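You operate a simulated robot arm through the tools that you are given. There is no shell and no other tool. Be economical: measure what you need, move in short steps, check, and stop when the job is done.

The job below is to be done with a simulated robot arm. You get a single attempt, and the scene is never put back.

Task
Fetch the gear oil bottle and stand it on top of the silver blank plate. Then close the stores locker door. Then take the blue blank plate and put it in the catch tray. Then press the volt button two times. Then take the red relief valve and put it in the picking tray. Do these in the order given. Set down upright: gear oil bottle.

The check looks at the end state, three seconds after you hand in, the way a careful person would. Anything else that was tipped, shoved, dropped, spilled or broken makes it a failure.

Robot
A 7-joint arm with a fingered hand on a trunk, on a base that drives. Base frame: it is fixed to the floor where the robot stands at the start and does not move with it; the origin is under the middle of the robot, x ahead of it, y to its left, z up; the surface under the hand at the start is at about z = 860. Readings come in mm, degrees, newtons and seconds.
With the tool pointing down near the work surface it reaches from about 320 to 740 mm from the robot's upright axis, wherever it stands. Its first joint turns from -166.0 to 166.0 degrees. Places, roughly: blue blank plate [-1000, -2500, 750]; catch tray (31x20x9 cm) [-1800, -1100, 900]; gear oil bottle [500, 0, 250]; picking tray (18x15x8 cm) [500, -300, 900]; red relief valve (4x3x9 cm) [-2300, -2500, 1000]; silver blank plate [500, 2750, 750]; stores locker door [-1100, -2200, 400]; volt button [-1200, -2700, 1100]. Payload 4 kg.
Tool frame: the origin (TCP) lies between the finger pads and is the grasp point; the fingertips stand 26 mm ahead of it; z points along the fingers, y is the line along which they close. Largest opening 132 mm; the body of the gripper starts 73 mm behind the TCP. The gripper is a hand of 4 fingers: y runs from the thumb to the fingers, the wrist lies at [0, 0, -239] in the tool frame, and closing takes about 1.5 s.
Orientation is told as [roll, pitch, yaw] about the base's x, y, z axes, in that order, counted from this pose: with the fingers straight down and closing along the base's y, the tool's x points along the base's -x, its y along +y and its z along -z.

Tools
- The arm moves only by the tool move_arm. Its argument "moves" is text: rows parted by semicolons, each of 7 numbers parted by spaces: the shift along the tool's x, y, z in units of 300 mm (1.0 is 300 mm), then the turn, a rotation vector about the tool's x, y, z in units of 180 degrees (1.0 is 180 degrees), then the gripper command, from -1 (shut) to 1 (fully open), values between in proportion. In form: tx ty tz ax ay az fingers; .... A call has 1 to 20 rows; each row is the pose to reach, as a shift and turn from the pose commanded when the call began, along the tool's axes at that moment. A call with a number of a shift or a turn outside -1 to 1 is refused whole. Each row takes 0.2 s and may step no farther than 50 mm and 8.6 degrees from the row before; otherwise, or with a gripper value out of range, the whole call is refused. Where a pose cannot be reached the arm comes as near as it can. A force on the tool above 40 N (or 10 N above the force at the start of the call, whichever is more), or a blocked arm, ends the call early, and 0.2 s more pass. Each finger travels about 72 mm/s and halts on what it meets, pressing with about 32 N; the grip force reading is that of the motor and also rises with nothing between the fingers. The clock runs only during rows and for 0.2 s after the last one: add rows that repeat a pose to give the fingers time. The reply holds the time, the measured pose of the TCP, the force on the tool along the base axes, the opening and the grip force, in the units named above and with some noise, with the torque about the TCP (base axes, N m) and any sound that the robot's microphone picked up.
- Cameras (640 x 400 px; columns grow to the right, rows downward): "scene" is now at [1.9, 111.5, 1492.4]; the picture's right is [-0.57, -0.82, 0.00], its down [-0.65, 0.45, -0.61] and it looks along [0.50, -0.35, -0.80] (base axes); focal length 266 px, centre (320, 200). "wrist" rides on the gripper at [69, 2, -97] in the tool frame; the picture's right is [-0.03, 1.00, 0.00], its down [-0.82, -0.02, -0.58] and it looks along [-0.58, -0.01, 0.82] (tool axes); focal length 270 px, centre (320, 200). There is no depth. A picture from a camera that has moved, and an enlarged one, comes with that camera's place and axes in the base frame and with its lens.
- camera(camera): a new picture of that camera. The clock stands still meanwhile.
- move_column(by): slides the trunk up (or, below 0, down) by that many mm; the arm and the scene camera ride with it, the base frame stays. It gives what a move gives, with no picture.
- drive_base(legs): drives the robot by 1 to 6 legs, each [ahead, turn to the left] in mm and degrees, along the robot's own axes; the way and the turn of a leg run together, so that a leg with both is an arc; at most 1500 mm and 180 degrees a leg. The arm and the cameras ride along, it lands a little off, and it stops where it bumps. It gives what a move gives.
- preshape(shape): the hand has 4 fingers and takes this shape, open, in about a second: jaw (thumb against the fingers, like two jaws); tri (thumb and two fingers); tip (a fingertip pinch); poke (one finger out to press); point (the index stretched); flat (the hand flat); cup (the hand cupped); fist (a fist). The gripper value then closes the fingers along that shape, each until it touches; the sizes above hold for jaw. It gives what a move gives, with no picture.
- aim_head(pan, tilt): turns the head with the scene camera to pan (to the left, within 155 degrees either way) and tilt (down, from -29 to 69), counted from straight ahead of the robot. It gives what a move gives.
- inspect(camera, box): a new picture of the part [left, top, right, bottom] of that camera's present view, enlarged. The clock stands still meanwhile.
- finish_job(): hands the job in; it is judged then, once.

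Go step by step. Nothing tells you exact positions but the pictures and the camera data: compare them with the known pose of the tool, close in by small moves and look again before you grip or let go. The budget is 165 turns and 112 pictures, counting those below and the enlarged ones. Unless the task says otherwise, let go and move clear before handing in, and close with one line.

The tools are called after "Call:" as a command line: name --argument value ..., lists and objects as JSON in quotes. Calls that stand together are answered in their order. move_arm: Moves the arm, as the interface text tells. Its arguments: {"type":"object","properties":{"moves":{"type":"string"}},"required":["moves"]} The other tools are called the same way: move_column (by) slides the trunk up or down; preshape (shape) gives the hand a shape; drive_base (legs) drives the base; aim_head (pan, tilt) turns the head that bears the scene camera; camera (camera) takes a picture; inspect (camera, box) takes an enlarged picture of a part of a camera's view; finish_job () hands the job in.

At the start:

```text
t: 0.0
tool_pos: [468.8, -20.8, 1205.8]
orientation: [0.1, 0.0, -0.4]
contact_force: [-0.3, 0.0, 0.0]
moment: [-0.03, -0.02, -0.01]
grip_width: 132.2
grasp_force: 0.1
shape: jaw
trunk travel left (down, up): [-475.0, 115.0]
robot x, y, heading: [-0.9, -1.4, 0.1]
head pan, tilt: [-34.8, 52.7]
```

scene: 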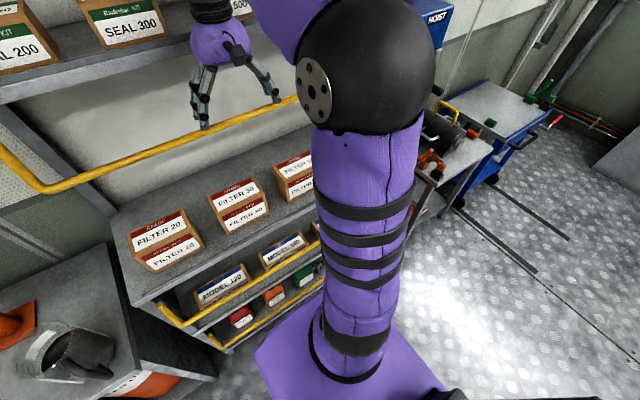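
wrist: 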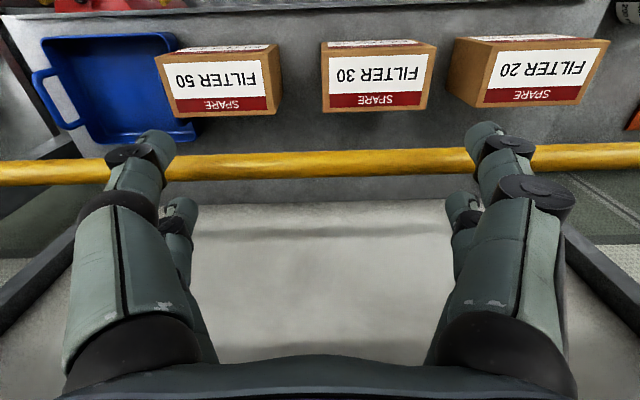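

I see a shelving rack in front of me with boxes, and the gear oil bottle should be on a low shelf. I'll look around first.

Call:
aim_head --pan 0 --tilt 60

Call:
camera --camera "scene"

Call:
aim_head --pan 90 --tilt 25

Call:
camera --camera "scene"

Call:
aim_head --pan -120 --tilt 20

Call:
camera --camera "scene"

```text
t: 1.0
tool_pos: [469.8, -20.0, 1206.2]
orientation: [0.0, 0.0, -0.5]
contact_force: [0.0, 0.2, -0.3]
moment: [-0.01, 0.0, 0.01]
grip_width: 131.6
grasp_force: 0.0
shape: jaw
trunk travel left (down, up): [-475.0, 115.0]
robot x, y, heading: [3.6, 4.4, 0.0]
head pan, tilt: [0.0, 60.0]
```

```text
109 pictures are left
camera scene: at [7.5, 154.0, 1483.4], right [0.0, -1.0, 0.0], down [-0.87, 0.0, -0.5], along [0.5, 0.0, -0.87], focal length 266 px, centre (320, 200)
```

scene: 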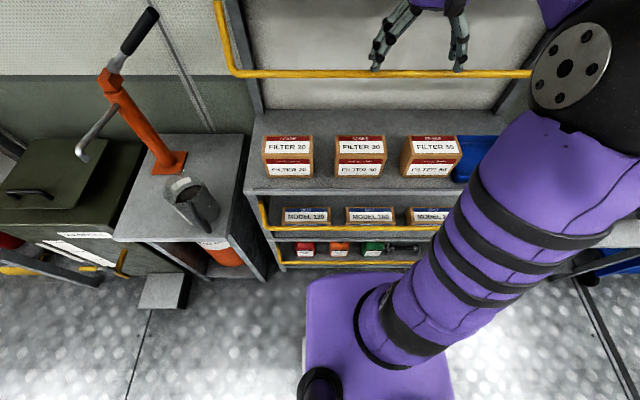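

```text
t: 2.6
tool_pos: [470.1, -21.3, 1206.2]
orientation: [0.0, 0.0, -0.4]
contact_force: [0.2, -0.2, 0.4]
moment: [-0.03, 0.01, 0.02]
grip_width: 131.9
grasp_force: 0.0
shape: jaw
trunk travel left (down, up): [-475.0, 115.0]
robot x, y, heading: [1.6, 1.9, -0.0]
head pan, tilt: [90.0, 25.0]
```

```text
108 pictures are left
camera scene: at [-59.1, 246.1, 1533.5], right [1.0, 0.0, 0.0], down [0.0, -0.42, -0.91], along [0.0, 0.91, -0.42], focal length 266 px, centre (320, 200)
```

scene: 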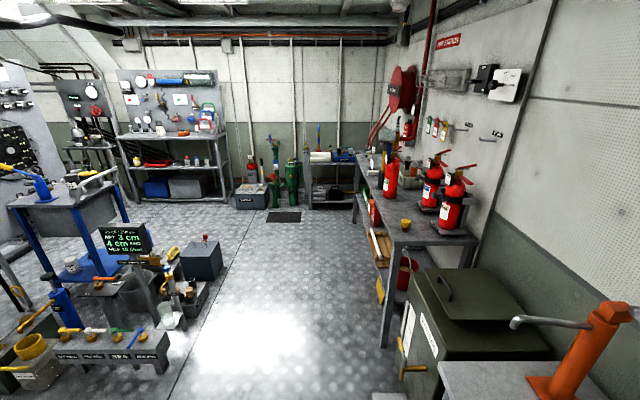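

```text
t: 5.7
tool_pos: [470.8, -20.3, 1204.9]
orientation: [0.0, -0.1, -0.4]
contact_force: [0.0, 0.5, -0.7]
moment: [-0.03, 0.01, 0.03]
grip_width: 131.8
grasp_force: 0.0
shape: jaw
trunk travel left (down, up): [-475.0, 115.0]
robot x, y, heading: [-0.8, 2.2, 0.4]
head pan, tilt: [-120.0, 20.0]
```

```text
107 pictures are left
camera scene: at [-105.7, 73.3, 1541.6], right [-0.87, 0.5, 0.0], down [0.17, 0.3, -0.94], along [-0.47, -0.81, -0.34], focal length 266 px, centre (320, 200)
```

scene: 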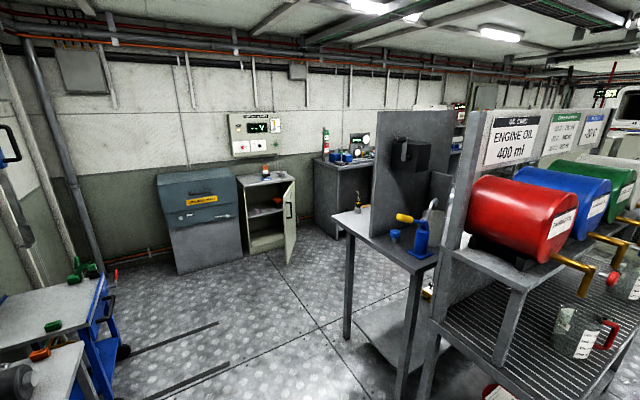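

The low shelf holds small red, orange and green items. I'll zoom in on those and check behind me before backing off.

Call:
aim_head --pan 0 --tilt 60

Call:
inspect --camera "scene" --box '[240, 180, 480, 330]'

Call:
aim_head --pan 150 --tilt 45

Call:
camera --camera "scene"

Call:
aim_head --pan -155 --tilt 45

Call:
camera --camera "scene"

```text
t: 7.7
tool_pos: [469.5, -21.7, 1206.4]
orientation: [-0.1, 0.0, -0.4]
contact_force: [-0.1, 0.1, -0.2]
moment: [0.0, -0.02, -0.02]
grip_width: 132.1
grasp_force: 0.1
shape: jaw
trunk travel left (down, up): [-475.0, 115.0]
robot x, y, heading: [-2.1, -3.4, -0.2]
head pan, tilt: [0.0, 60.0]
```

```text
2.67 times, centred on (360, 255) of scene
camera zoom: at [7.5, 154.0, 1483.4], right [0.0, -1.0, 0.0], down [-0.87, 0.0, -0.5], along [0.5, 0.0, -0.87], focal length 710 px, centre (213, 53)
```

zoom: 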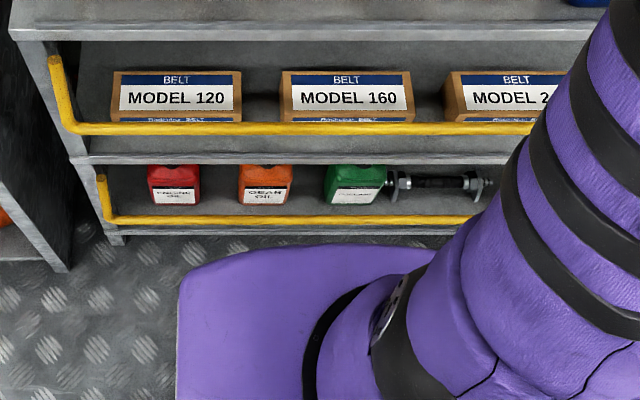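

```text
t: 10.0
tool_pos: [469.7, -21.1, 1206.5]
orientation: [0.0, 0.0, -0.5]
contact_force: [-1.0, -0.1, 0.0]
moment: [0.02, -0.01, -0.01]
grip_width: 132.1
grasp_force: 0.0
shape: jaw
trunk travel left (down, up): [-475.0, 115.0]
robot x, y, heading: [-0.9, 1.3, -0.2]
head pan, tilt: [150.0, 45.0]
```

```text
105 pictures are left
camera scene: at [-129.6, 194.7, 1502.9], right [0.5, 0.87, 0.0], down [0.61, -0.35, -0.71], along [-0.61, 0.35, -0.71], focal length 266 px, centre (320, 200)
```

scene: 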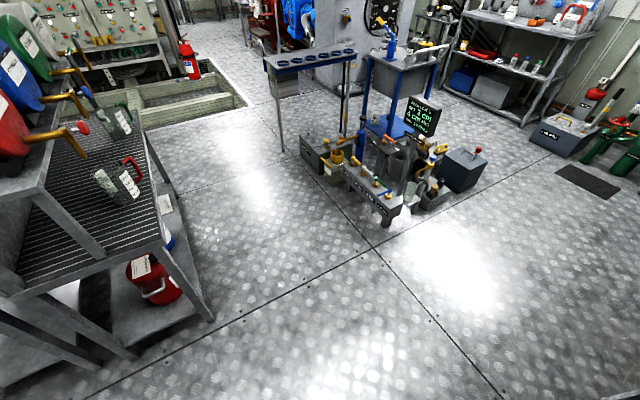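

```text
t: 14.2
tool_pos: [470.5, -22.1, 1206.5]
orientation: [0.0, 0.1, -0.4]
contact_force: [0.0, 0.4, 0.0]
moment: [0.02, -0.03, -0.01]
grip_width: 131.7
grasp_force: 0.1
shape: jaw
trunk travel left (down, up): [-475.0, 115.0]
robot x, y, heading: [-0.6, -0.9, -0.0]
head pan, tilt: [-154.7, 45.0]
```

```text
104 pictures are left
camera scene: at [-132.7, 119.2, 1502.9], right [-0.43, 0.9, 0.0], down [0.64, 0.3, -0.71], along [-0.64, -0.3, -0.71], focal length 266 px, centre (320, 200)
```

scene: 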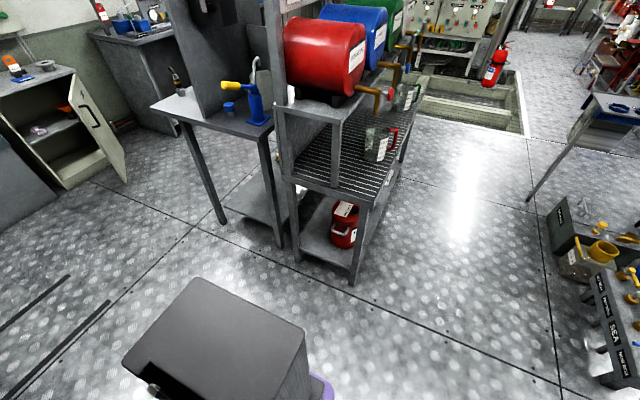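

The orange can is labelled gear oil, around [450, 60, 250], behind a yellow rail. I'll back up, lower the trunk and look at it level.

Call:
drive_base --legs '[[-420, 0]]'

Call:
move_column --by -470

Call:
aim_head --pan -5 --tilt 38

Call:
camera --camera "scene"

Call:
camera --camera "wrist"

```text
t: 16.8
tool_pos: [43.7, -19.5, 1206.0]
orientation: [-0.1, -0.1, -0.2]
contact_force: [-0.5, -0.6, -0.2]
moment: [-0.03, -0.02, 0.01]
grip_width: 132.1
grasp_force: 0.0
shape: jaw
trunk travel left (down, up): [-475.0, 115.0]
robot x, y, heading: [-424.1, -1.4, -0.3]
head pan, tilt: [-154.7, 45.0]
```

```text
refused: -470 is not a number from -400 to 400
```

```text
t: 19.1
tool_pos: [45.2, -19.2, 1205.4]
orientation: [0.0, -0.1, -0.1]
contact_force: [-0.4, 0.1, 0.2]
moment: [0.0, 0.01, 0.01]
grip_width: 132.0
grasp_force: 0.1
shape: jaw
trunk travel left (down, up): [-475.0, 115.0]
robot x, y, heading: [-425.4, -5.0, 0.3]
head pan, tilt: [-5.0, 38.0]
```

```text
103 pictures are left
camera scene: at [-397.6, 145.7, 1513.1], right [-0.08, -1.0, 0.0], down [-0.61, 0.05, -0.79], along [0.79, -0.07, -0.62], focal length 266 px, centre (320, 200)
```

scene: 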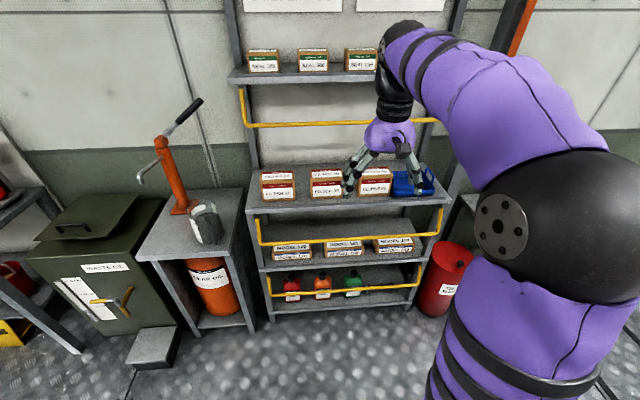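

```text
102 pictures are left
camera wrist: at [-23.1, -17.3, 1303.1], right [0.03, 1.0, 0.0], down [0.82, -0.02, 0.58], along [0.58, -0.02, -0.82], focal length 270 px, centre (320, 200)
```

wrist: 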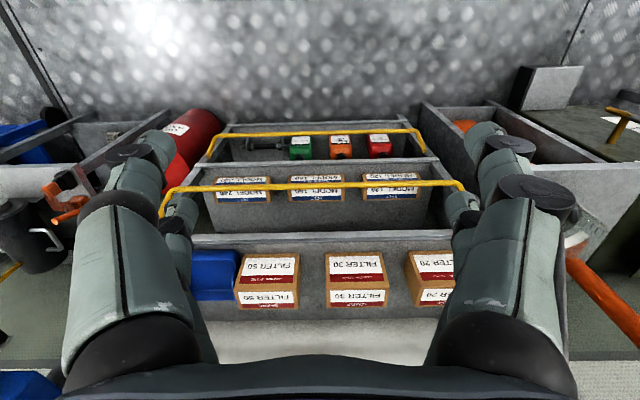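

The bottle sits on the bottom shelf between red and green cans. I'm lowering the trunk for a level view.

Call:
move_column --by -400

Call:
move_column --by -70

Call:
camera --camera "scene"

Call:
camera --camera "wrist"

```text
t: 23.0
tool_pos: [45.9, -19.8, 807.9]
orientation: [0.1, -0.1, -0.2]
contact_force: [-0.8, -0.5, 0.3]
moment: [0.0, 0.02, 0.0]
grip_width: 132.0
grasp_force: 0.0
shape: jaw
trunk travel left (down, up): [-75.0, 515.0]
robot x, y, heading: [-424.8, -2.0, 0.3]
head pan, tilt: [-5.0, 38.0]
```

```text
t: 24.0
tool_pos: [45.6, -20.2, 735.1]
orientation: [0.1, -0.1, -0.2]
contact_force: [1.8, 0.4, 0.1]
moment: [-0.01, -0.01, 0.02]
grip_width: 131.9
grasp_force: 0.1
shape: jaw
trunk travel left (down, up): [-5.0, 585.0]
robot x, y, heading: [-426.5, -2.0, 0.1]
head pan, tilt: [-5.0, 38.0]
```

```text
101 pictures are left
camera scene: at [-397.7, 145.7, 1043.1], right [-0.08, -1.0, 0.0], down [-0.61, 0.05, -0.79], along [0.79, -0.07, -0.62], focal length 266 px, centre (320, 200)
```

scene: 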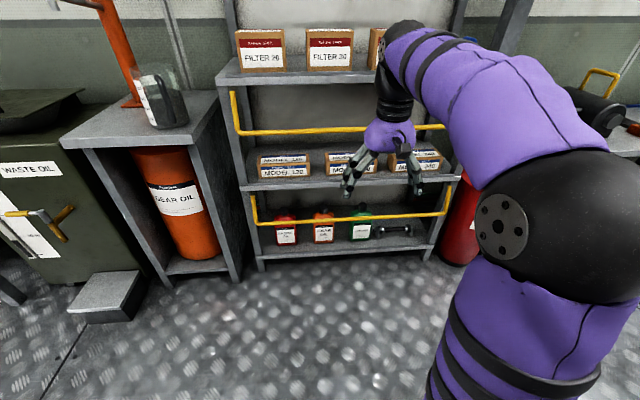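

```text
100 pictures are left
camera wrist: at [-23.1, -17.3, 833.2], right [0.03, 1.0, 0.0], down [0.82, -0.02, 0.58], along [0.58, -0.02, -0.82], focal length 270 px, centre (320, 200)
```

wrist: 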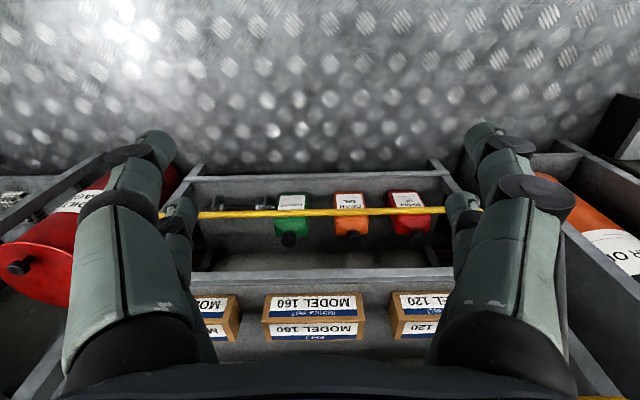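

I'll zoom on the can in both views to triangulate it.

Call:
inspect --camera "scene" --box '[240, 180, 400, 280]'

Call:
inspect --camera "wrist" --box '[240, 150, 480, 300]'

```text
4.00 times, centred on (320, 230) of scene
camera zoom: at [-397.7, 145.7, 1043.1], right [-0.08, -1.0, 0.0], down [-0.61, 0.05, -0.79], along [0.79, -0.07, -0.62], focal length 1064 px, centre (320, 80)
```

zoom: 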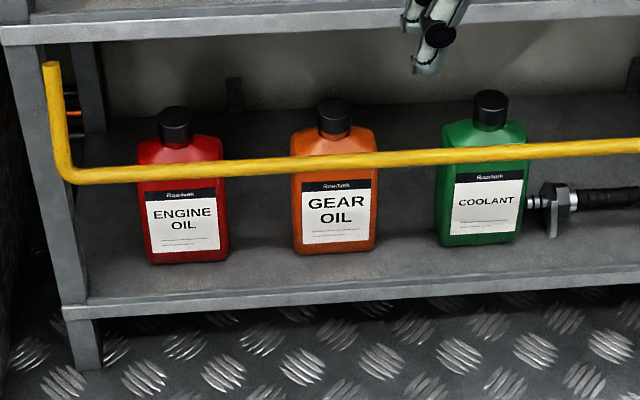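

```text
2.67 times, centred on (360, 225) of wrist
camera zoom: at [-23.1, -17.3, 833.2], right [0.03, 1.0, 0.0], down [0.82, -0.02, 0.58], along [0.58, -0.02, -0.82], focal length 721 px, centre (213, 133)
```

zoom: 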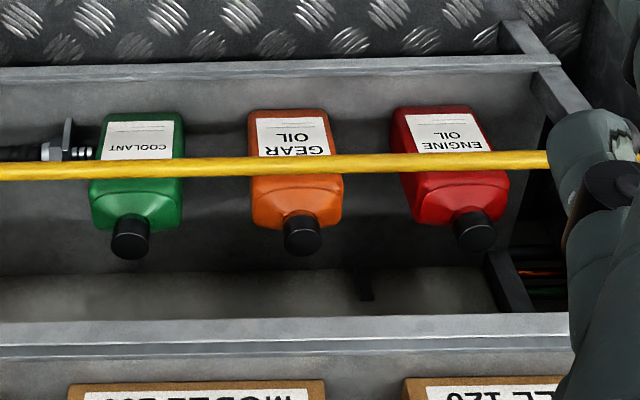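

The bottle's cap top is at about [471, 54, 326] and its base at z≈140. The rail is at x≈330, z≈378, so I can slide in level beneath it. I'm pitching the tool to horizontal.

Call:
move_arm --moves "-0.03 0 0.07 0 -0.045 0 1;-0.06 0 0.14 0 -0.09 0 1;-0.09 0 0.21 0 -0.135 0 1;-0.12 0 0.28 0 -0.18 0 1;-0.15 0 0.35 0 -0.225 0 1;-0.18 0 0.42 0 -0.27 0 1;-0.21 0 0.49 0 -0.315 0 1;-0.24 0 0.56 0 -0.36 0 1;-0.27 0 0.63 0 -0.405 0 1;-0.30 0 0.7 0 -0.45 0 1;-0.333 0 0.78 0 -0.4995 0 1;-0.333 0 0.78 0 -0.4995 0 1"

Call:
camera --camera "scene"

```text
refused: row 11 steps farther than a row can; nothing moved
```

```text
97 pictures are left
camera scene: at [-397.7, 145.7, 1043.1], right [-0.08, -1.0, 0.0], down [-0.61, 0.05, -0.79], along [0.79, -0.07, -0.62], focal length 266 px, centre (320, 200)
```

scene: 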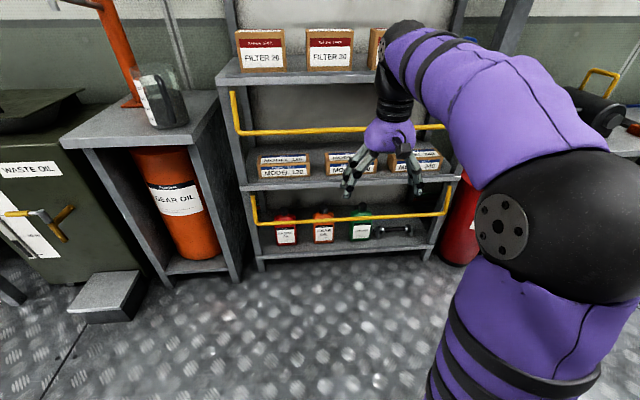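

One row stepped too far; resending with finer steps.

Call:
move_arm --moves "-0.03 0 0.07 0 -0.045 0 1;-0.06 0 0.14 0 -0.09 0 1;-0.09 0 0.21 0 -0.135 0 1;-0.12 0 0.28 0 -0.18 0 1;-0.15 0 0.35 0 -0.225 0 1;-0.18 0 0.42 0 -0.27 0 1;-0.21 0 0.49 0 -0.315 0 1;-0.24 0 0.56 0 -0.36 0 1;-0.27 0 0.63 0 -0.405 0 1;-0.30 0 0.7 0 -0.45 0 1;-0.333 0 0.78 0 -0.495 0 1;-0.333 0 0.78 0 -0.5 0 1;-0.333 0 0.78 0 -0.5 0 1"

Call:
camera --camera "scene"

```text
t: 26.8
tool_pos: [146.2, -20.1, 501.2]
orientation: [136.2, -89.9, -136.2]
contact_force: [1.1, 0.0, -0.1]
moment: [-0.03, -0.02, -0.01]
grip_width: 132.1
grasp_force: 0.0
shape: jaw
out of reach, approached as far as the arm can: row 7, 8, 9, 10
trunk travel left (down, up): [-5.0, 585.0]
robot x, y, heading: [-425.2, 0.4, 0.1]
head pan, tilt: [-5.0, 38.0]
```

```text
96 pictures are left
camera scene: at [-397.7, 145.8, 1043.1], right [-0.08, -1.0, 0.0], down [-0.61, 0.05, -0.79], along [0.79, -0.07, -0.62], focal length 266 px, centre (320, 200)
```

scene: 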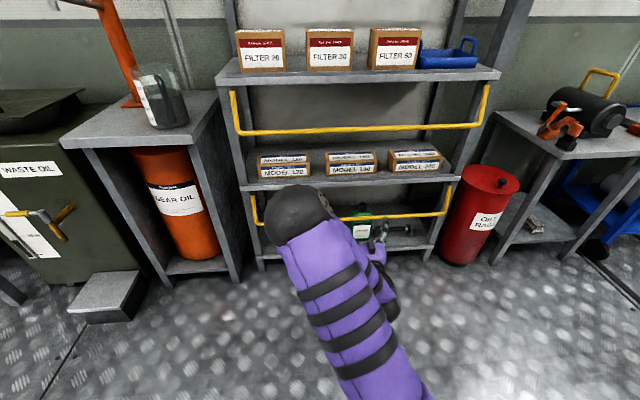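

Tool is level. I'll bring it down to z≈235 and across to y≈55.

Call:
move_arm --moves "0.14 0.04 0 0 0 0 1;0.28 0.08 0 0 0 0 1;0.42 0.12 0 0 0 0 1;0.56 0.16 0 0 0 0 1;0.7 0.2 0 0 0 0 1;0.8 0.22 0 0 0 0 1;0.887 0.245 0 0 0 0 1;0.887 0.245 0 0 0 0 1"

Call:
camera --camera "scene"

Call:
camera --camera "wrist"

```text
t: 28.6
tool_pos: [145.7, 55.5, 234.3]
orientation: [122.7, -90.0, -122.8]
contact_force: [-0.3, 0.2, -0.3]
moment: [0.0, -0.03, 0.0]
grip_width: 132.1
grasp_force: 0.1
shape: jaw
trunk travel left (down, up): [-5.0, 585.0]
robot x, y, heading: [-423.1, -0.7, 0.2]
head pan, tilt: [-5.0, 38.0]
```

```text
95 pictures are left
camera scene: at [-397.6, 145.8, 1043.1], right [-0.08, -1.0, 0.0], down [-0.61, 0.05, -0.79], along [0.79, -0.07, -0.62], focal length 266 px, centre (320, 200)
```

scene: 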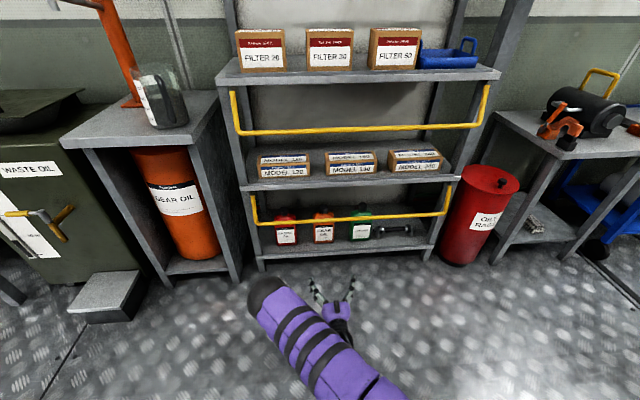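

```text
94 pictures are left
camera wrist: at [50.1, 58.1, 166.3], right [0.0, 1.0, 0.03], down [-0.58, -0.02, 0.82], along [0.82, -0.02, 0.58], focal length 270 px, centre (320, 200)
```

wrist: 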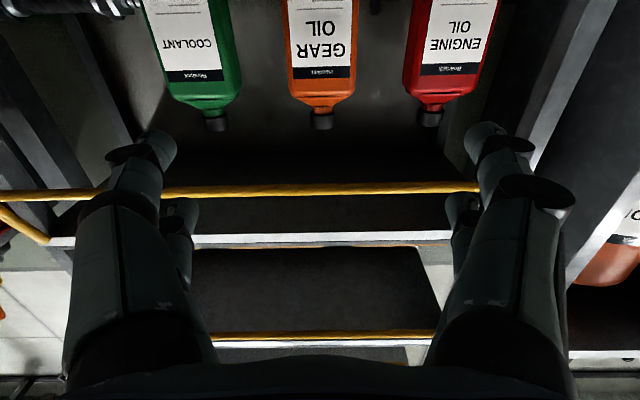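

The bottle is in line (y≈52). I'll extend the arm part-way, then drive the rest.

Call:
move_arm --moves "0 -0.01 0.15 0 0 0 1;0 -0.01 0.3 0 0 0 1;0 -0.01 0.4 0 0 0 1;0 -0.01 0.4 0 0 0 1"

Call:
camera --camera "scene"

```text
t: 29.6
tool_pos: [266.6, 51.1, 236.6]
orientation: [-165.0, -90.0, 164.9]
contact_force: [0.1, 0.7, -0.3]
moment: [0.0, 0.03, -0.01]
grip_width: 131.7
grasp_force: 0.1
shape: jaw
trunk travel left (down, up): [-5.0, 585.0]
robot x, y, heading: [-422.6, -1.9, 0.3]
head pan, tilt: [-5.0, 38.0]
```

```text
93 pictures are left
camera scene: at [-397.6, 145.8, 1043.1], right [-0.08, -1.0, 0.0], down [-0.61, 0.05, -0.79], along [0.79, -0.07, -0.62], focal length 266 px, centre (320, 200)
```

scene: 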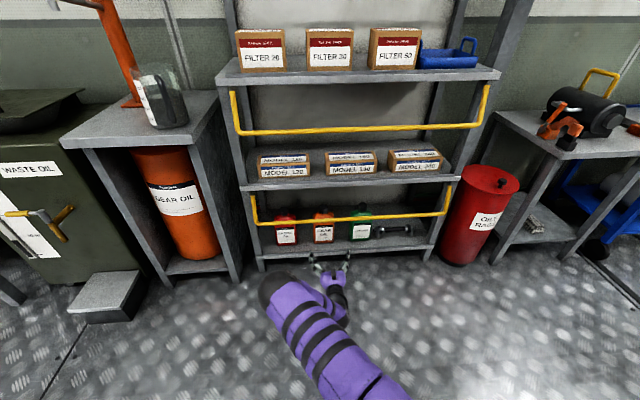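

Extending further works well; continue.

Call:
move_arm --moves "0 0 0.15 0 0 0 1;0 0 0.3 0 0 0 1;0 0 0.3 0 0 0 1"

Call:
camera --camera "scene"

Call:
camera --camera "wrist"

```text
t: 30.4
tool_pos: [357.9, 51.1, 235.2]
orientation: [-21.0, -90.0, 20.8]
contact_force: [0.0, 0.3, -1.0]
moment: [-0.02, 0.02, 0.02]
grip_width: 132.0
grasp_force: 0.0
shape: jaw
trunk travel left (down, up): [-5.0, 585.0]
robot x, y, heading: [-427.5, 0.2, 0.2]
head pan, tilt: [-5.0, 38.0]
```

```text
92 pictures are left
camera scene: at [-397.6, 145.8, 1043.1], right [-0.08, -1.0, 0.0], down [-0.61, 0.05, -0.79], along [0.79, -0.07, -0.62], focal length 266 px, centre (320, 200)
```

scene: 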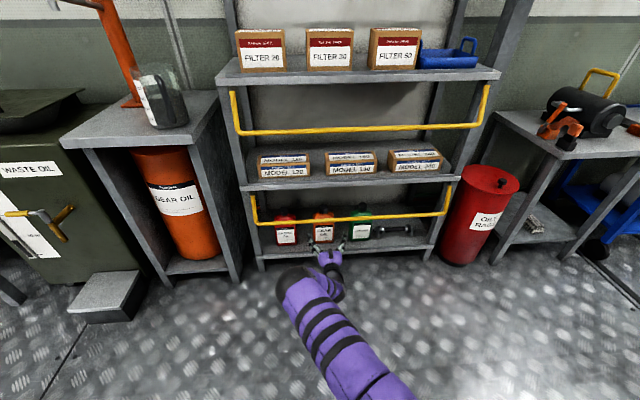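

```text
91 pictures are left
camera wrist: at [261.4, 53.2, 167.8], right [0.0, 1.0, 0.03], down [-0.58, -0.02, 0.82], along [0.82, -0.02, 0.58], focal length 270 px, centre (320, 200)
```

wrist: 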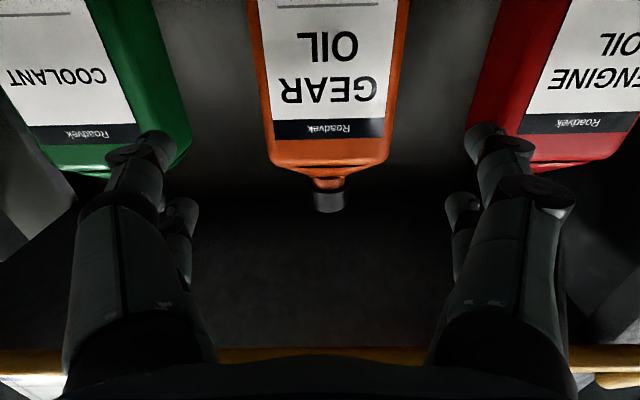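

Bottle is centred between the fingers (about 4 mm to the left). I'll shift, drive ahead 70, then finish with the arm.

Call:
move_arm --moves "0 0.013 0 0 0 0 1;0 0.013 0 0 0 0 1"

Call:
drive_base --legs '[[70, 0]]'

Call:
camera --camera "wrist"

```text
t: 31.0
tool_pos: [357.1, 53.7, 236.7]
orientation: [152.5, -90.0, -152.6]
contact_force: [0.1, 0.1, -0.1]
moment: [0.03, 0.03, -0.02]
grip_width: 131.8
grasp_force: 0.0
shape: jaw
trunk travel left (down, up): [-5.0, 585.0]
robot x, y, heading: [-422.7, -0.3, 0.1]
head pan, tilt: [-5.0, 38.0]
```

```text
t: 32.0
tool_pos: [427.8, 54.5, 236.4]
orientation: [131.7, -90.0, -132.0]
contact_force: [0.1, -0.1, 0.1]
moment: [0.01, -0.03, 0.01]
grip_width: 131.9
grasp_force: 0.0
shape: jaw
trunk travel left (down, up): [-5.0, 585.0]
robot x, y, heading: [-353.4, 0.4, 0.6]
head pan, tilt: [-5.0, 38.0]
```

```text
90 pictures are left
camera wrist: at [330.8, 57.3, 167.9], right [0.0, 1.0, 0.03], down [-0.58, -0.02, 0.82], along [0.82, -0.02, 0.58], focal length 270 px, centre (320, 200)
```

wrist: 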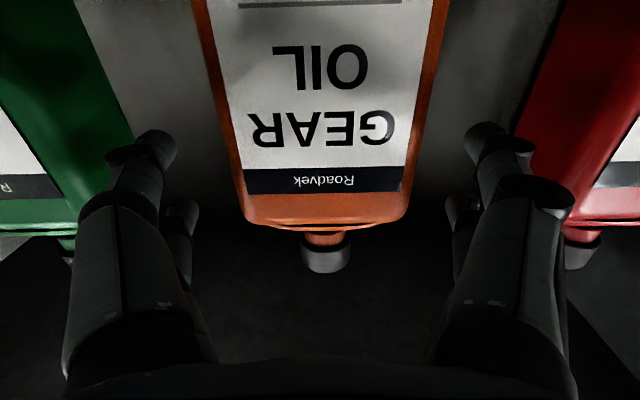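

Aligned. Advance 37 mm and close.

Call:
move_arm --moves "0.01 0 0.06 0 0 0 1;0.02 0 0.125 0 0 0 1;0.02 0 0.125 0 0 0 1;0.02 0 0.125 0 0 0 0.5;0.02 0 0.125 0 0 0 0.2;0.02 0 0.125 0 0 0 -0.2;0.02 0 0.125 0 0 0 -0.6;0.02 0 0.125 0 0 0 -1;0.02 0 0.125 0 0 0 -1;0.02 0 0.125 0 0 0 -1;0.02 0 0.125 0 0 0 -1;0.02 0 0.125 0 0 0 -1;0.02 0 0.125 0 0 0 -1"

Call:
camera --camera "wrist"

```text
t: 34.9
tool_pos: [466.0, 54.1, 229.8]
orientation: [136.0, -90.0, -136.1]
contact_force: [3.2, -1.2, 1.2]
moment: [-0.04, -0.01, 0.0]
grip_width: 88.1
grasp_force: 31.7
shape: jaw
trunk travel left (down, up): [-5.0, 585.0]
robot x, y, heading: [-353.1, 0.4, 0.2]
head pan, tilt: [-5.0, 38.0]
```

```text
89 pictures are left
camera wrist: at [369.1, 57.2, 162.1], right [0.0, 1.0, 0.03], down [-0.58, -0.02, 0.82], along [0.82, -0.02, 0.58], focal length 270 px, centre (320, 200)
```

wrist: 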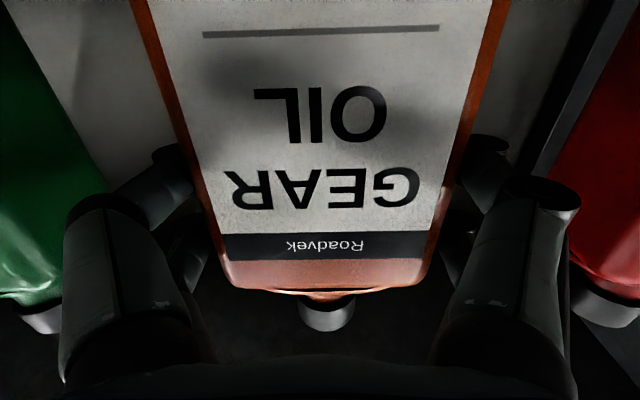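

Gripped at 88 mm. Lift about 15 mm and check the load.

Call:
move_arm --moves "-0.02 0 0 0 0 0 -1;-0.05 0 0 0 0 0 -1;-0.05 0 0 0 0 0 -1;-0.05 0 0 0 0 0 -1"

Call:
camera --camera "wrist"

```text
t: 35.9
tool_pos: [464.6, 53.1, 243.9]
orientation: [0.8, -90.0, -0.9]
contact_force: [0.6, 0.0, -9.8]
moment: [-0.03, 0.05, 0.0]
grip_width: 87.9
grasp_force: 32.7
shape: jaw
trunk travel left (down, up): [-5.0, 585.0]
robot x, y, heading: [-351.5, 0.0, 0.1]
head pan, tilt: [-5.0, 38.0]
```

```text
88 pictures are left
camera wrist: at [368.3, 55.9, 176.3], right [0.0, 1.0, 0.03], down [-0.58, -0.02, 0.82], along [0.82, -0.02, 0.58], focal length 270 px, centre (320, 200)
```

wrist: 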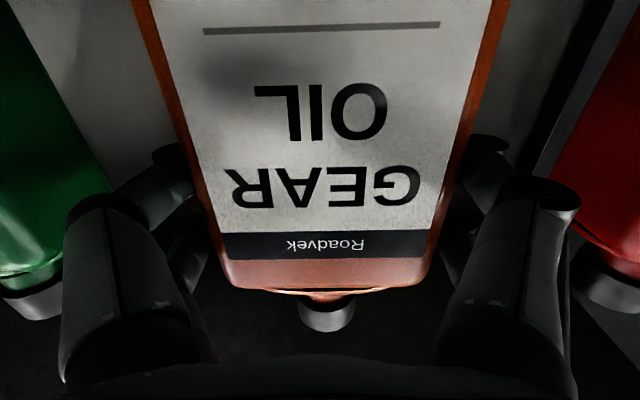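

Lifted, about 1 kg. Now pull straight back out under the rail.

Call:
drive_base --legs '[[-90, 0]]'

Call:
move_arm --moves "0 0 -0.15 0 0 0 -1;0 0 -0.3 0 0 0 -1;0 0 -0.45 0 0 0 -1;0 0 -0.6 0 0 0 -1;0 0 -0.6 0 0 0 -1"

Call:
camera --camera "scene"

```text
t: 37.0
tool_pos: [377.3, 52.5, 244.1]
orientation: [12.0, -89.9, -12.3]
contact_force: [-0.5, -0.4, -10.2]
moment: [-0.05, 0.06, 0.0]
grip_width: 87.9
grasp_force: 31.7
shape: jaw
trunk travel left (down, up): [-5.0, 585.0]
robot x, y, heading: [-440.5, -0.2, 0.2]
head pan, tilt: [-5.0, 38.0]
```

```text
t: 38.1
tool_pos: [194.5, 51.1, 246.0]
orientation: [21.7, -89.9, -21.7]
contact_force: [-1.1, 0.0, -9.1]
moment: [0.01, 0.07, -0.02]
grip_width: 88.1
grasp_force: 31.9
shape: jaw
trunk travel left (down, up): [-5.0, 585.0]
robot x, y, heading: [-444.7, 1.3, 0.0]
head pan, tilt: [-5.0, 38.0]
```

```text
87 pictures are left
camera scene: at [-415.7, 145.7, 1043.1], right [-0.08, -1.0, 0.0], down [-0.61, 0.05, -0.79], along [0.78, -0.07, -0.62], focal length 266 px, centre (320, 200)
```

scene: 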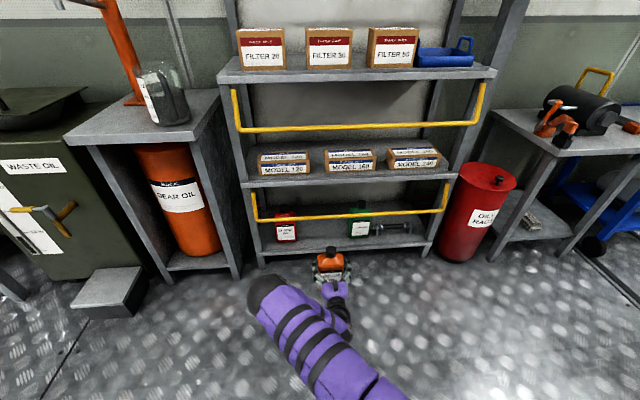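

The bottle is out and clear. I'll raise the trunk and tuck the arm in before driving.

Call:
move_column --by 400

Call:
move_arm --moves "-0.1 0 -0.13 0 0 0 -1;-0.2 0 -0.26 0 0 0 -1;-0.3 0 -0.39 0 0 0 -1;-0.4 0 -0.5 0 0 0 -1;-0.5 0 -0.5 0 0 0 -1;-0.5 0 -0.5 0 0 0 -1"

Call:
aim_head --pan 60 --tilt 35

Call:
camera --camera "scene"

```text
t: 42.0
tool_pos: [196.6, 52.5, 646.0]
orientation: [8.5, -89.8, -8.6]
contact_force: [-0.3, 0.6, -9.9]
moment: [-0.03, 0.11, 0.0]
grip_width: 88.0
grasp_force: 32.0
shape: jaw
trunk travel left (down, up): [-405.0, 185.0]
robot x, y, heading: [-441.0, 0.2, 0.3]
head pan, tilt: [-5.0, 38.0]
```

```text
t: 43.4
tool_pos: [60.5, 56.7, 784.9]
orientation: [8.7, -90.0, -8.9]
contact_force: [0.0, 0.2, -9.6]
moment: [-0.04, 0.08, -0.02]
grip_width: 87.6
grasp_force: 32.1
shape: jaw
out of reach, approached as far as the arm can: row 5, 6
trunk travel left (down, up): [-405.0, 185.0]
robot x, y, heading: [-439.8, -0.3, 0.4]
head pan, tilt: [-5.0, 38.0]
```

```text
t: 44.7
tool_pos: [60.2, 56.7, 783.4]
orientation: [24.9, -90.0, -25.1]
contact_force: [0.2, -0.2, -10.1]
moment: [-0.04, 0.1, 0.04]
grip_width: 87.7
grasp_force: 31.7
shape: jaw
trunk travel left (down, up): [-405.0, 185.0]
robot x, y, heading: [-443.8, 0.3, 0.2]
head pan, tilt: [60.0, 35.0]
```

```text
86 pictures are left
camera scene: at [-457.8, 229.4, 1447.7], right [0.87, -0.5, 0.0], down [-0.29, -0.5, -0.82], along [0.41, 0.71, -0.57], focal length 266 px, centre (320, 200)
```

scene: 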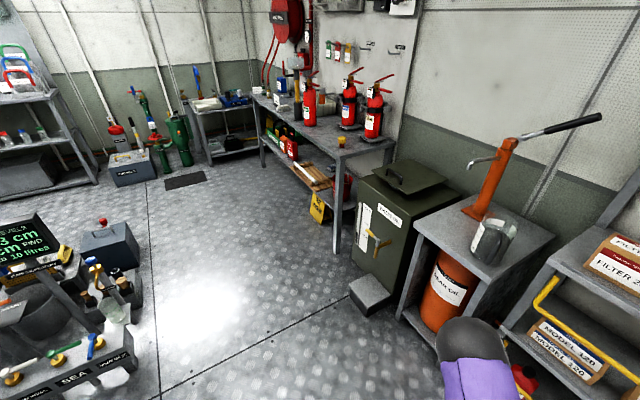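

The aisle between the manifolds and the benches is clear. I'll arc left and drive up the aisle, then look at the bench.

Call:
drive_base --legs '[[150, 90], [1300, 0], [400, 0]]'

Call:
aim_head --pan -45 --tilt 35

Call:
camera --camera "scene"

```text
t: 57.6
tool_pos: [-405.9, 2302.4, 783.4]
orientation: [21.0, -90.0, 68.3]
contact_force: [0.0, 0.1, -9.3]
moment: [-0.06, 0.0, 0.02]
grip_width: 88.2
grasp_force: 32.4
shape: jaw
trunk travel left (down, up): [-405.0, 185.0]
robot x, y, heading: [-349.0, 1802.7, 89.7]
head pan, tilt: [60.0, 35.0]
```

```text
t: 59.5
tool_pos: [-405.4, 2302.7, 784.1]
orientation: [9.9, -90.0, 79.4]
contact_force: [-0.1, -0.5, -9.3]
moment: [-0.1, -0.04, 0.02]
grip_width: 88.0
grasp_force: 32.3
shape: jaw
trunk travel left (down, up): [-405.0, 185.0]
robot x, y, heading: [-349.7, 1802.2, 89.6]
head pan, tilt: [-45.0, 35.0]
```

```text
85 pictures are left
camera scene: at [-442.2, 1804.9, 1447.7], right [0.7, -0.71, 0.0], down [-0.41, -0.4, -0.82], along [0.58, 0.58, -0.57], focal length 266 px, centre (320, 200)
```

scene: 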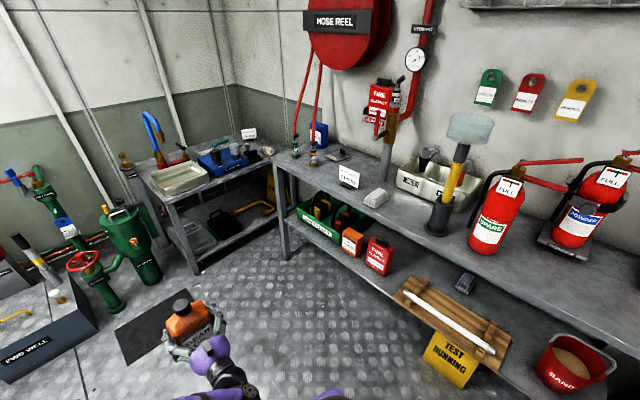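

I'll zoom on the bench near the expected plate place.

Call:
inspect --camera "scene" --box '[260, 130, 420, 230]'

```text
4.00 times, centred on (340, 180) of scene
camera zoom: at [-442.2, 1804.9, 1447.7], right [0.7, -0.71, 0.0], down [-0.41, -0.4, -0.82], along [0.58, 0.58, -0.57], focal length 1064 px, centre (240, 280)
```

zoom: 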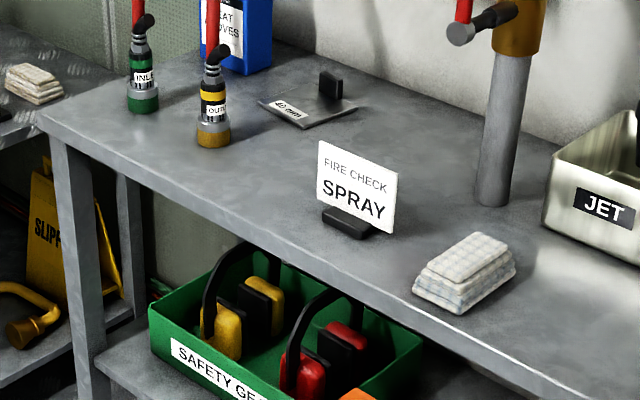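

The silver blank plate (marked "40 mm", with a black knob) lies near [650, 2770], behind a hose nozzle. A level approach is blocked there, so I'll first set the bottle on a free spot of this bench and regrasp it from above. Driving to face the bench.

Call:
drive_base --legs '[[400, 0], [0, -90]]'

Call:
aim_head --pan 10 --tilt 45

Call:
camera --camera "scene"

```text
t: 66.2
tool_pos: [153.0, 2247.1, 784.4]
orientation: [2.5, -89.9, -4.0]
contact_force: [0.8, 0.6, -9.7]
moment: [-0.02, 0.07, 0.0]
grip_width: 88.0
grasp_force: 31.5
shape: jaw
trunk travel left (down, up): [-405.0, 185.0]
robot x, y, heading: [-348.8, 2203.0, -1.2]
head pan, tilt: [-45.0, 35.0]
```

```text
t: 67.5
tool_pos: [154.3, 2247.4, 783.6]
orientation: [3.4, -89.9, -5.0]
contact_force: [-0.1, 0.1, -9.9]
moment: [-0.01, 0.09, 0.0]
grip_width: 87.9
grasp_force: 32.0
shape: jaw
trunk travel left (down, up): [-405.0, 185.0]
robot x, y, heading: [-351.0, 2205.6, -1.1]
head pan, tilt: [10.0, 45.0]
```

```text
83 pictures are left
camera scene: at [-325.3, 2369.2, 1432.8], right [0.15, -0.99, 0.0], down [-0.7, -0.11, -0.71], along [0.7, 0.11, -0.71], focal length 266 px, centre (320, 200)
```

scene: 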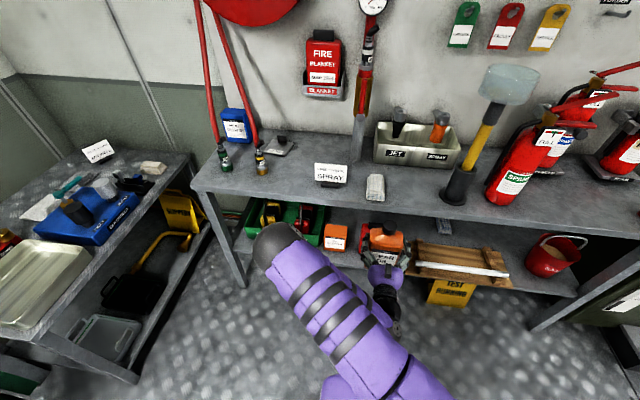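

Bench height triangulates to about z = 800. I'll zoom on the plate and the free spot.

Call:
inspect --camera "scene" --box '[190, 100, 350, 200]'

Call:
inspect --camera "scene" --box '[340, 120, 500, 220]'

```text
4.00 times, centred on (270, 150) of scene
camera zoom: at [-325.3, 2369.2, 1432.8], right [0.15, -0.99, 0.0], down [-0.7, -0.11, -0.71], along [0.7, 0.11, -0.71], focal length 1064 px, centre (520, 400)
```

zoom: 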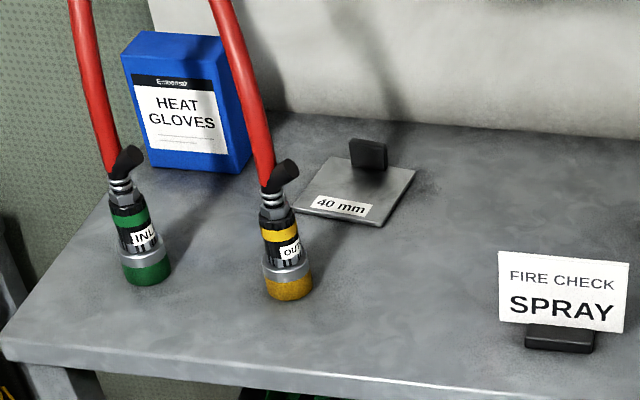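

```text
4.00 times, centred on (420, 170) of scene
camera zoom: at [-325.3, 2369.2, 1432.8], right [0.15, -0.99, 0.0], down [-0.7, -0.11, -0.71], along [0.7, 0.11, -0.71], focal length 1064 px, centre (-80, 320)
```

zoom: 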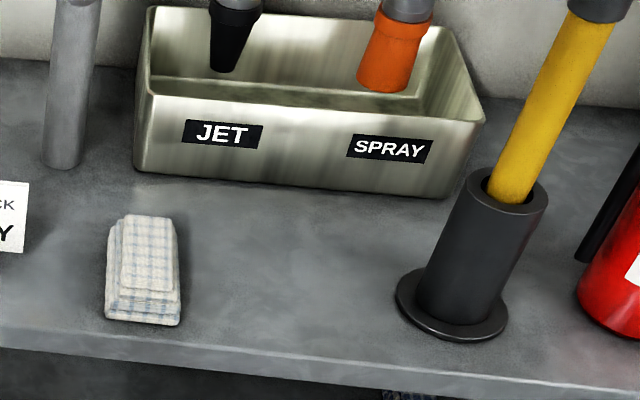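

Plate: centre about [572, 2681], z≈806, with its knob at the back edge x≈605–625. The free spot for setting the bottle down is about [400, 2178] at z=800. Raising the trunk and driving closer.

Call:
move_column --by 155

Call:
drive_base --legs '[[130, 0]]'

Call:
move_arm --moves "0 -0.12 0 0 0 0 -1;0 -0.23 0 0 0 0 -1;0 -0.23 0 0 0 0 -1"

Call:
camera --camera "scene"

Call:
camera --camera "wrist"

```text
t: 69.3
tool_pos: [152.3, 2247.7, 938.4]
orientation: [0.5, -90.0, -2.2]
contact_force: [-1.2, 0.1, -9.5]
moment: [-0.04, 0.1, 0.02]
grip_width: 87.8
grasp_force: 32.1
shape: jaw
trunk travel left (down, up): [-560.0, 30.0]
robot x, y, heading: [-349.3, 2205.7, -1.2]
head pan, tilt: [10.0, 45.0]
```

```text
t: 70.6
tool_pos: [285.8, 2244.5, 938.8]
orientation: [2.2, -90.0, -3.7]
contact_force: [0.0, 0.1, -10.0]
moment: [0.0, 0.07, 0.0]
grip_width: 88.1
grasp_force: 31.9
shape: jaw
trunk travel left (down, up): [-560.0, 30.0]
robot x, y, heading: [-217.0, 2200.4, -1.3]
head pan, tilt: [10.0, 45.0]
```

```text
t: 71.4
tool_pos: [289.9, 2174.4, 936.6]
orientation: [72.0, -90.1, -73.6]
contact_force: [-0.6, 0.5, -9.6]
moment: [-0.04, 0.1, 0.0]
grip_width: 87.8
grasp_force: 32.1
shape: jaw
out of reach, approached as far as the arm can: row 1, 2, 3
trunk travel left (down, up): [-560.0, 30.0]
robot x, y, heading: [-217.9, 2202.5, -1.1]
head pan, tilt: [10.0, 45.0]
```

```text
80 pictures are left
camera scene: at [-193.2, 2366.0, 1587.9], right [0.15, -0.99, 0.0], down [-0.7, -0.11, -0.71], along [0.7, 0.11, -0.71], focal length 266 px, centre (320, 200)
```

scene: 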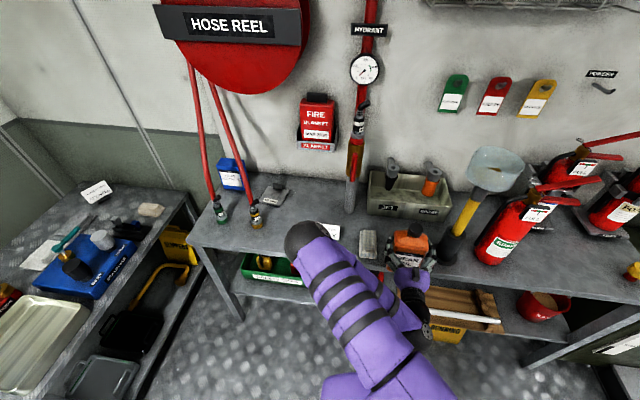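

```text
79 pictures are left
camera wrist: at [192.6, 2180.0, 867.8], right [0.03, 1.0, 0.03], down [-0.58, -0.01, 0.82], along [0.82, -0.04, 0.58], focal length 270 px, centre (320, 200)
```

wrist: 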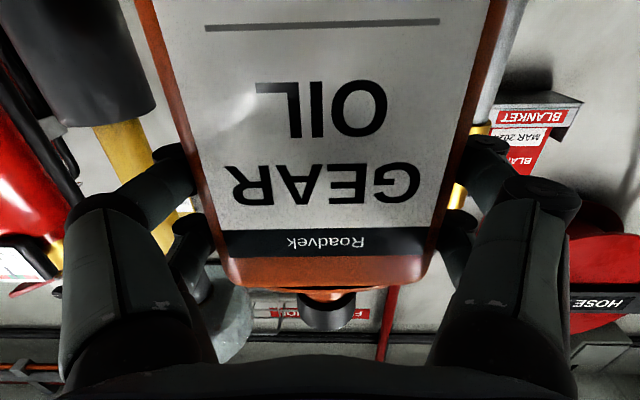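

Moving the bottle forward over the bench, then look.

Call:
move_arm --moves "0 0 0.12 0 0 0 -1;0 0 0.24 0 0 0 -1;0 0 0.36 0 0 0 -1;0 0 0.36 0 0 0 -1"

Call:
camera --camera "scene"

```text
t: 72.4
tool_pos: [396.6, 2174.1, 934.7]
orientation: [-10.3, -89.9, 8.7]
contact_force: [-0.2, 0.1, -9.8]
moment: [-0.03, 0.1, 0.01]
grip_width: 87.9
grasp_force: 31.7
shape: jaw
trunk travel left (down, up): [-560.0, 30.0]
robot x, y, heading: [-217.5, 2200.5, -1.1]
head pan, tilt: [10.0, 45.0]
```

```text
78 pictures are left
camera scene: at [-193.0, 2366.3, 1587.8], right [0.15, -0.99, 0.0], down [-0.7, -0.11, -0.71], along [0.7, 0.11, -0.71], focal length 266 px, centre (320, 200)
```

scene: 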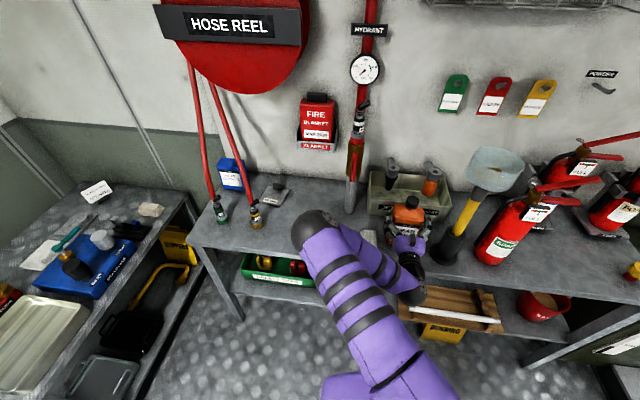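

Checking the elbow's clearance from the SPRAY sign before lowering.

Call:
inspect --camera "scene" --box '[260, 170, 460, 295]'

```text
3.20 times, centred on (360, 232) of scene
camera zoom: at [-193.0, 2366.3, 1587.8], right [0.15, -0.99, 0.0], down [-0.7, -0.11, -0.71], along [0.7, 0.11, -0.71], focal length 852 px, centre (192, 96)
```

zoom: 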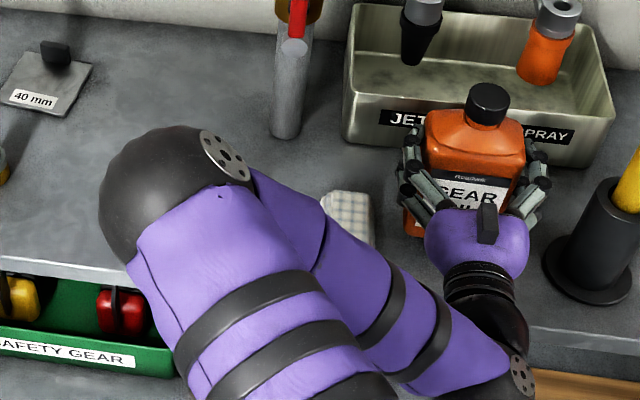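

The elbow is too near the sign. I'll back the base 110 mm and extend the arm instead, so the elbow straightens away.

Call:
drive_base --legs '[[-110, 0]]'

Call:
move_arm --moves "0 0 0.12 0 0 0 -1;0 0 0.24 0 0 0 -1;0 0.01 0.36 0 0 0 -1;0 0.01 0.36 0 0 0 -1"

Call:
camera --camera "scene"

```text
t: 73.6
tool_pos: [284.5, 2173.3, 936.5]
orientation: [4.1, -90.0, -5.8]
contact_force: [0.2, 0.2, -10.2]
moment: [0.02, 0.08, -0.02]
grip_width: 87.7
grasp_force: 32.5
shape: jaw
trunk travel left (down, up): [-560.0, 30.0]
robot x, y, heading: [-330.5, 2202.4, -1.7]
head pan, tilt: [10.0, 45.0]
```

```text
t: 74.6
tool_pos: [392.6, 2173.9, 934.6]
orientation: [-1.9, -89.8, 0.2]
contact_force: [0.0, 0.3, -9.9]
moment: [-0.06, 0.12, 0.02]
grip_width: 87.7
grasp_force: 31.7
shape: jaw
trunk travel left (down, up): [-560.0, 30.0]
robot x, y, heading: [-330.2, 2201.0, -1.5]
head pan, tilt: [10.0, 45.0]
```

```text
76 pictures are left
camera scene: at [-304.2, 2368.7, 1587.8], right [0.15, -0.99, 0.0], down [-0.7, -0.11, -0.71], along [0.7, 0.11, -0.71], focal length 266 px, centre (320, 200)
```

scene: 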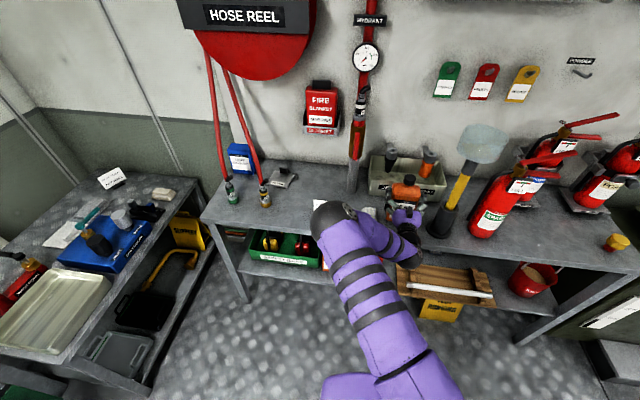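

Elbow now has clearance. Lowering the bottle onto the bench.

Call:
move_arm --moves "0.05 0 0 0 0 0 -1;0.1 0 0 0 0 0 -1;0.12 0 0 0 0 0 -1;0.13 0 0 0 0 0 -1;0.14 0 0 0 0 0 -1;0.14 0 0 0 0 0 -1"

Call:
inspect --camera "scene" --box '[340, 150, 500, 250]'

```text
t: 75.5
tool_pos: [394.0, 2172.7, 910.5]
orientation: [177.6, -88.3, -179.4]
contact_force: [-3.1, -0.5, 14.2]
moment: [-0.02, 0.15, 0.02]
grip_width: 87.8
grasp_force: 32.6
shape: jaw
trunk travel left (down, up): [-560.0, 30.0]
robot x, y, heading: [-328.8, 2201.1, -1.5]
head pan, tilt: [10.0, 45.0]
stopped in row 4: the force on the tool passed its limit at 43 N (the readings are from after the stop); the commanded pose is now the measured one
```

```text
4.00 times, centred on (420, 200) of scene
camera zoom: at [-307.6, 2368.9, 1587.8], right [0.15, -0.99, 0.0], down [-0.7, -0.11, -0.71], along [0.7, 0.11, -0.71], focal length 1064 px, centre (-80, 200)
```

zoom: 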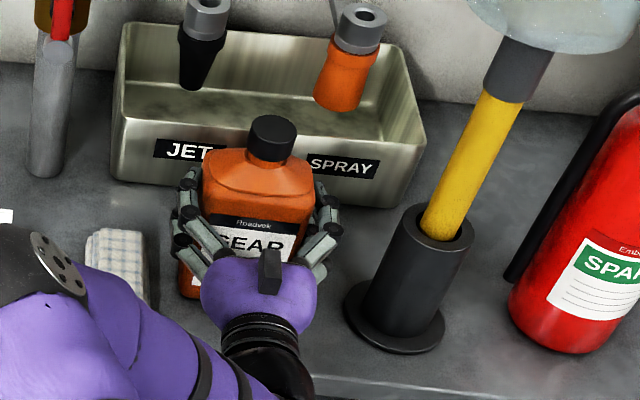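

The bottle touches the bench (contact at TCP z≈910). Relax slightly and open.

Call:
move_arm --moves "-0.008 0 0 0 -0.009 0 -1;-0.008 0 0 0 -0.009 0 -1"

```text
t: 76.2
tool_pos: [394.7, 2173.5, 909.9]
orientation: [178.6, -87.0, 179.7]
contact_force: [0.5, -1.5, 11.4]
moment: [-0.07, 0.51, 0.01]
grip_width: 87.7
grasp_force: 32.3
shape: jaw
trunk travel left (down, up): [-560.0, 30.0]
robot x, y, heading: [-330.8, 2199.2, -1.8]
head pan, tilt: [10.0, 45.0]
```

Call:
move_arm --moves "-0.01 0 0 0 0.016 0 -1;-0.01 0 0 0 0.016 0 -1"

```text
t: 76.8
tool_pos: [393.7, 2173.6, 910.3]
orientation: [35.5, -89.8, -37.1]
contact_force: [2.2, -1.2, 2.2]
moment: [-0.09, -0.03, 0.05]
grip_width: 87.6
grasp_force: 32.1
shape: jaw
trunk travel left (down, up): [-560.0, 30.0]
robot x, y, heading: [-330.8, 2200.2, -1.6]
head pan, tilt: [10.0, 45.0]
```

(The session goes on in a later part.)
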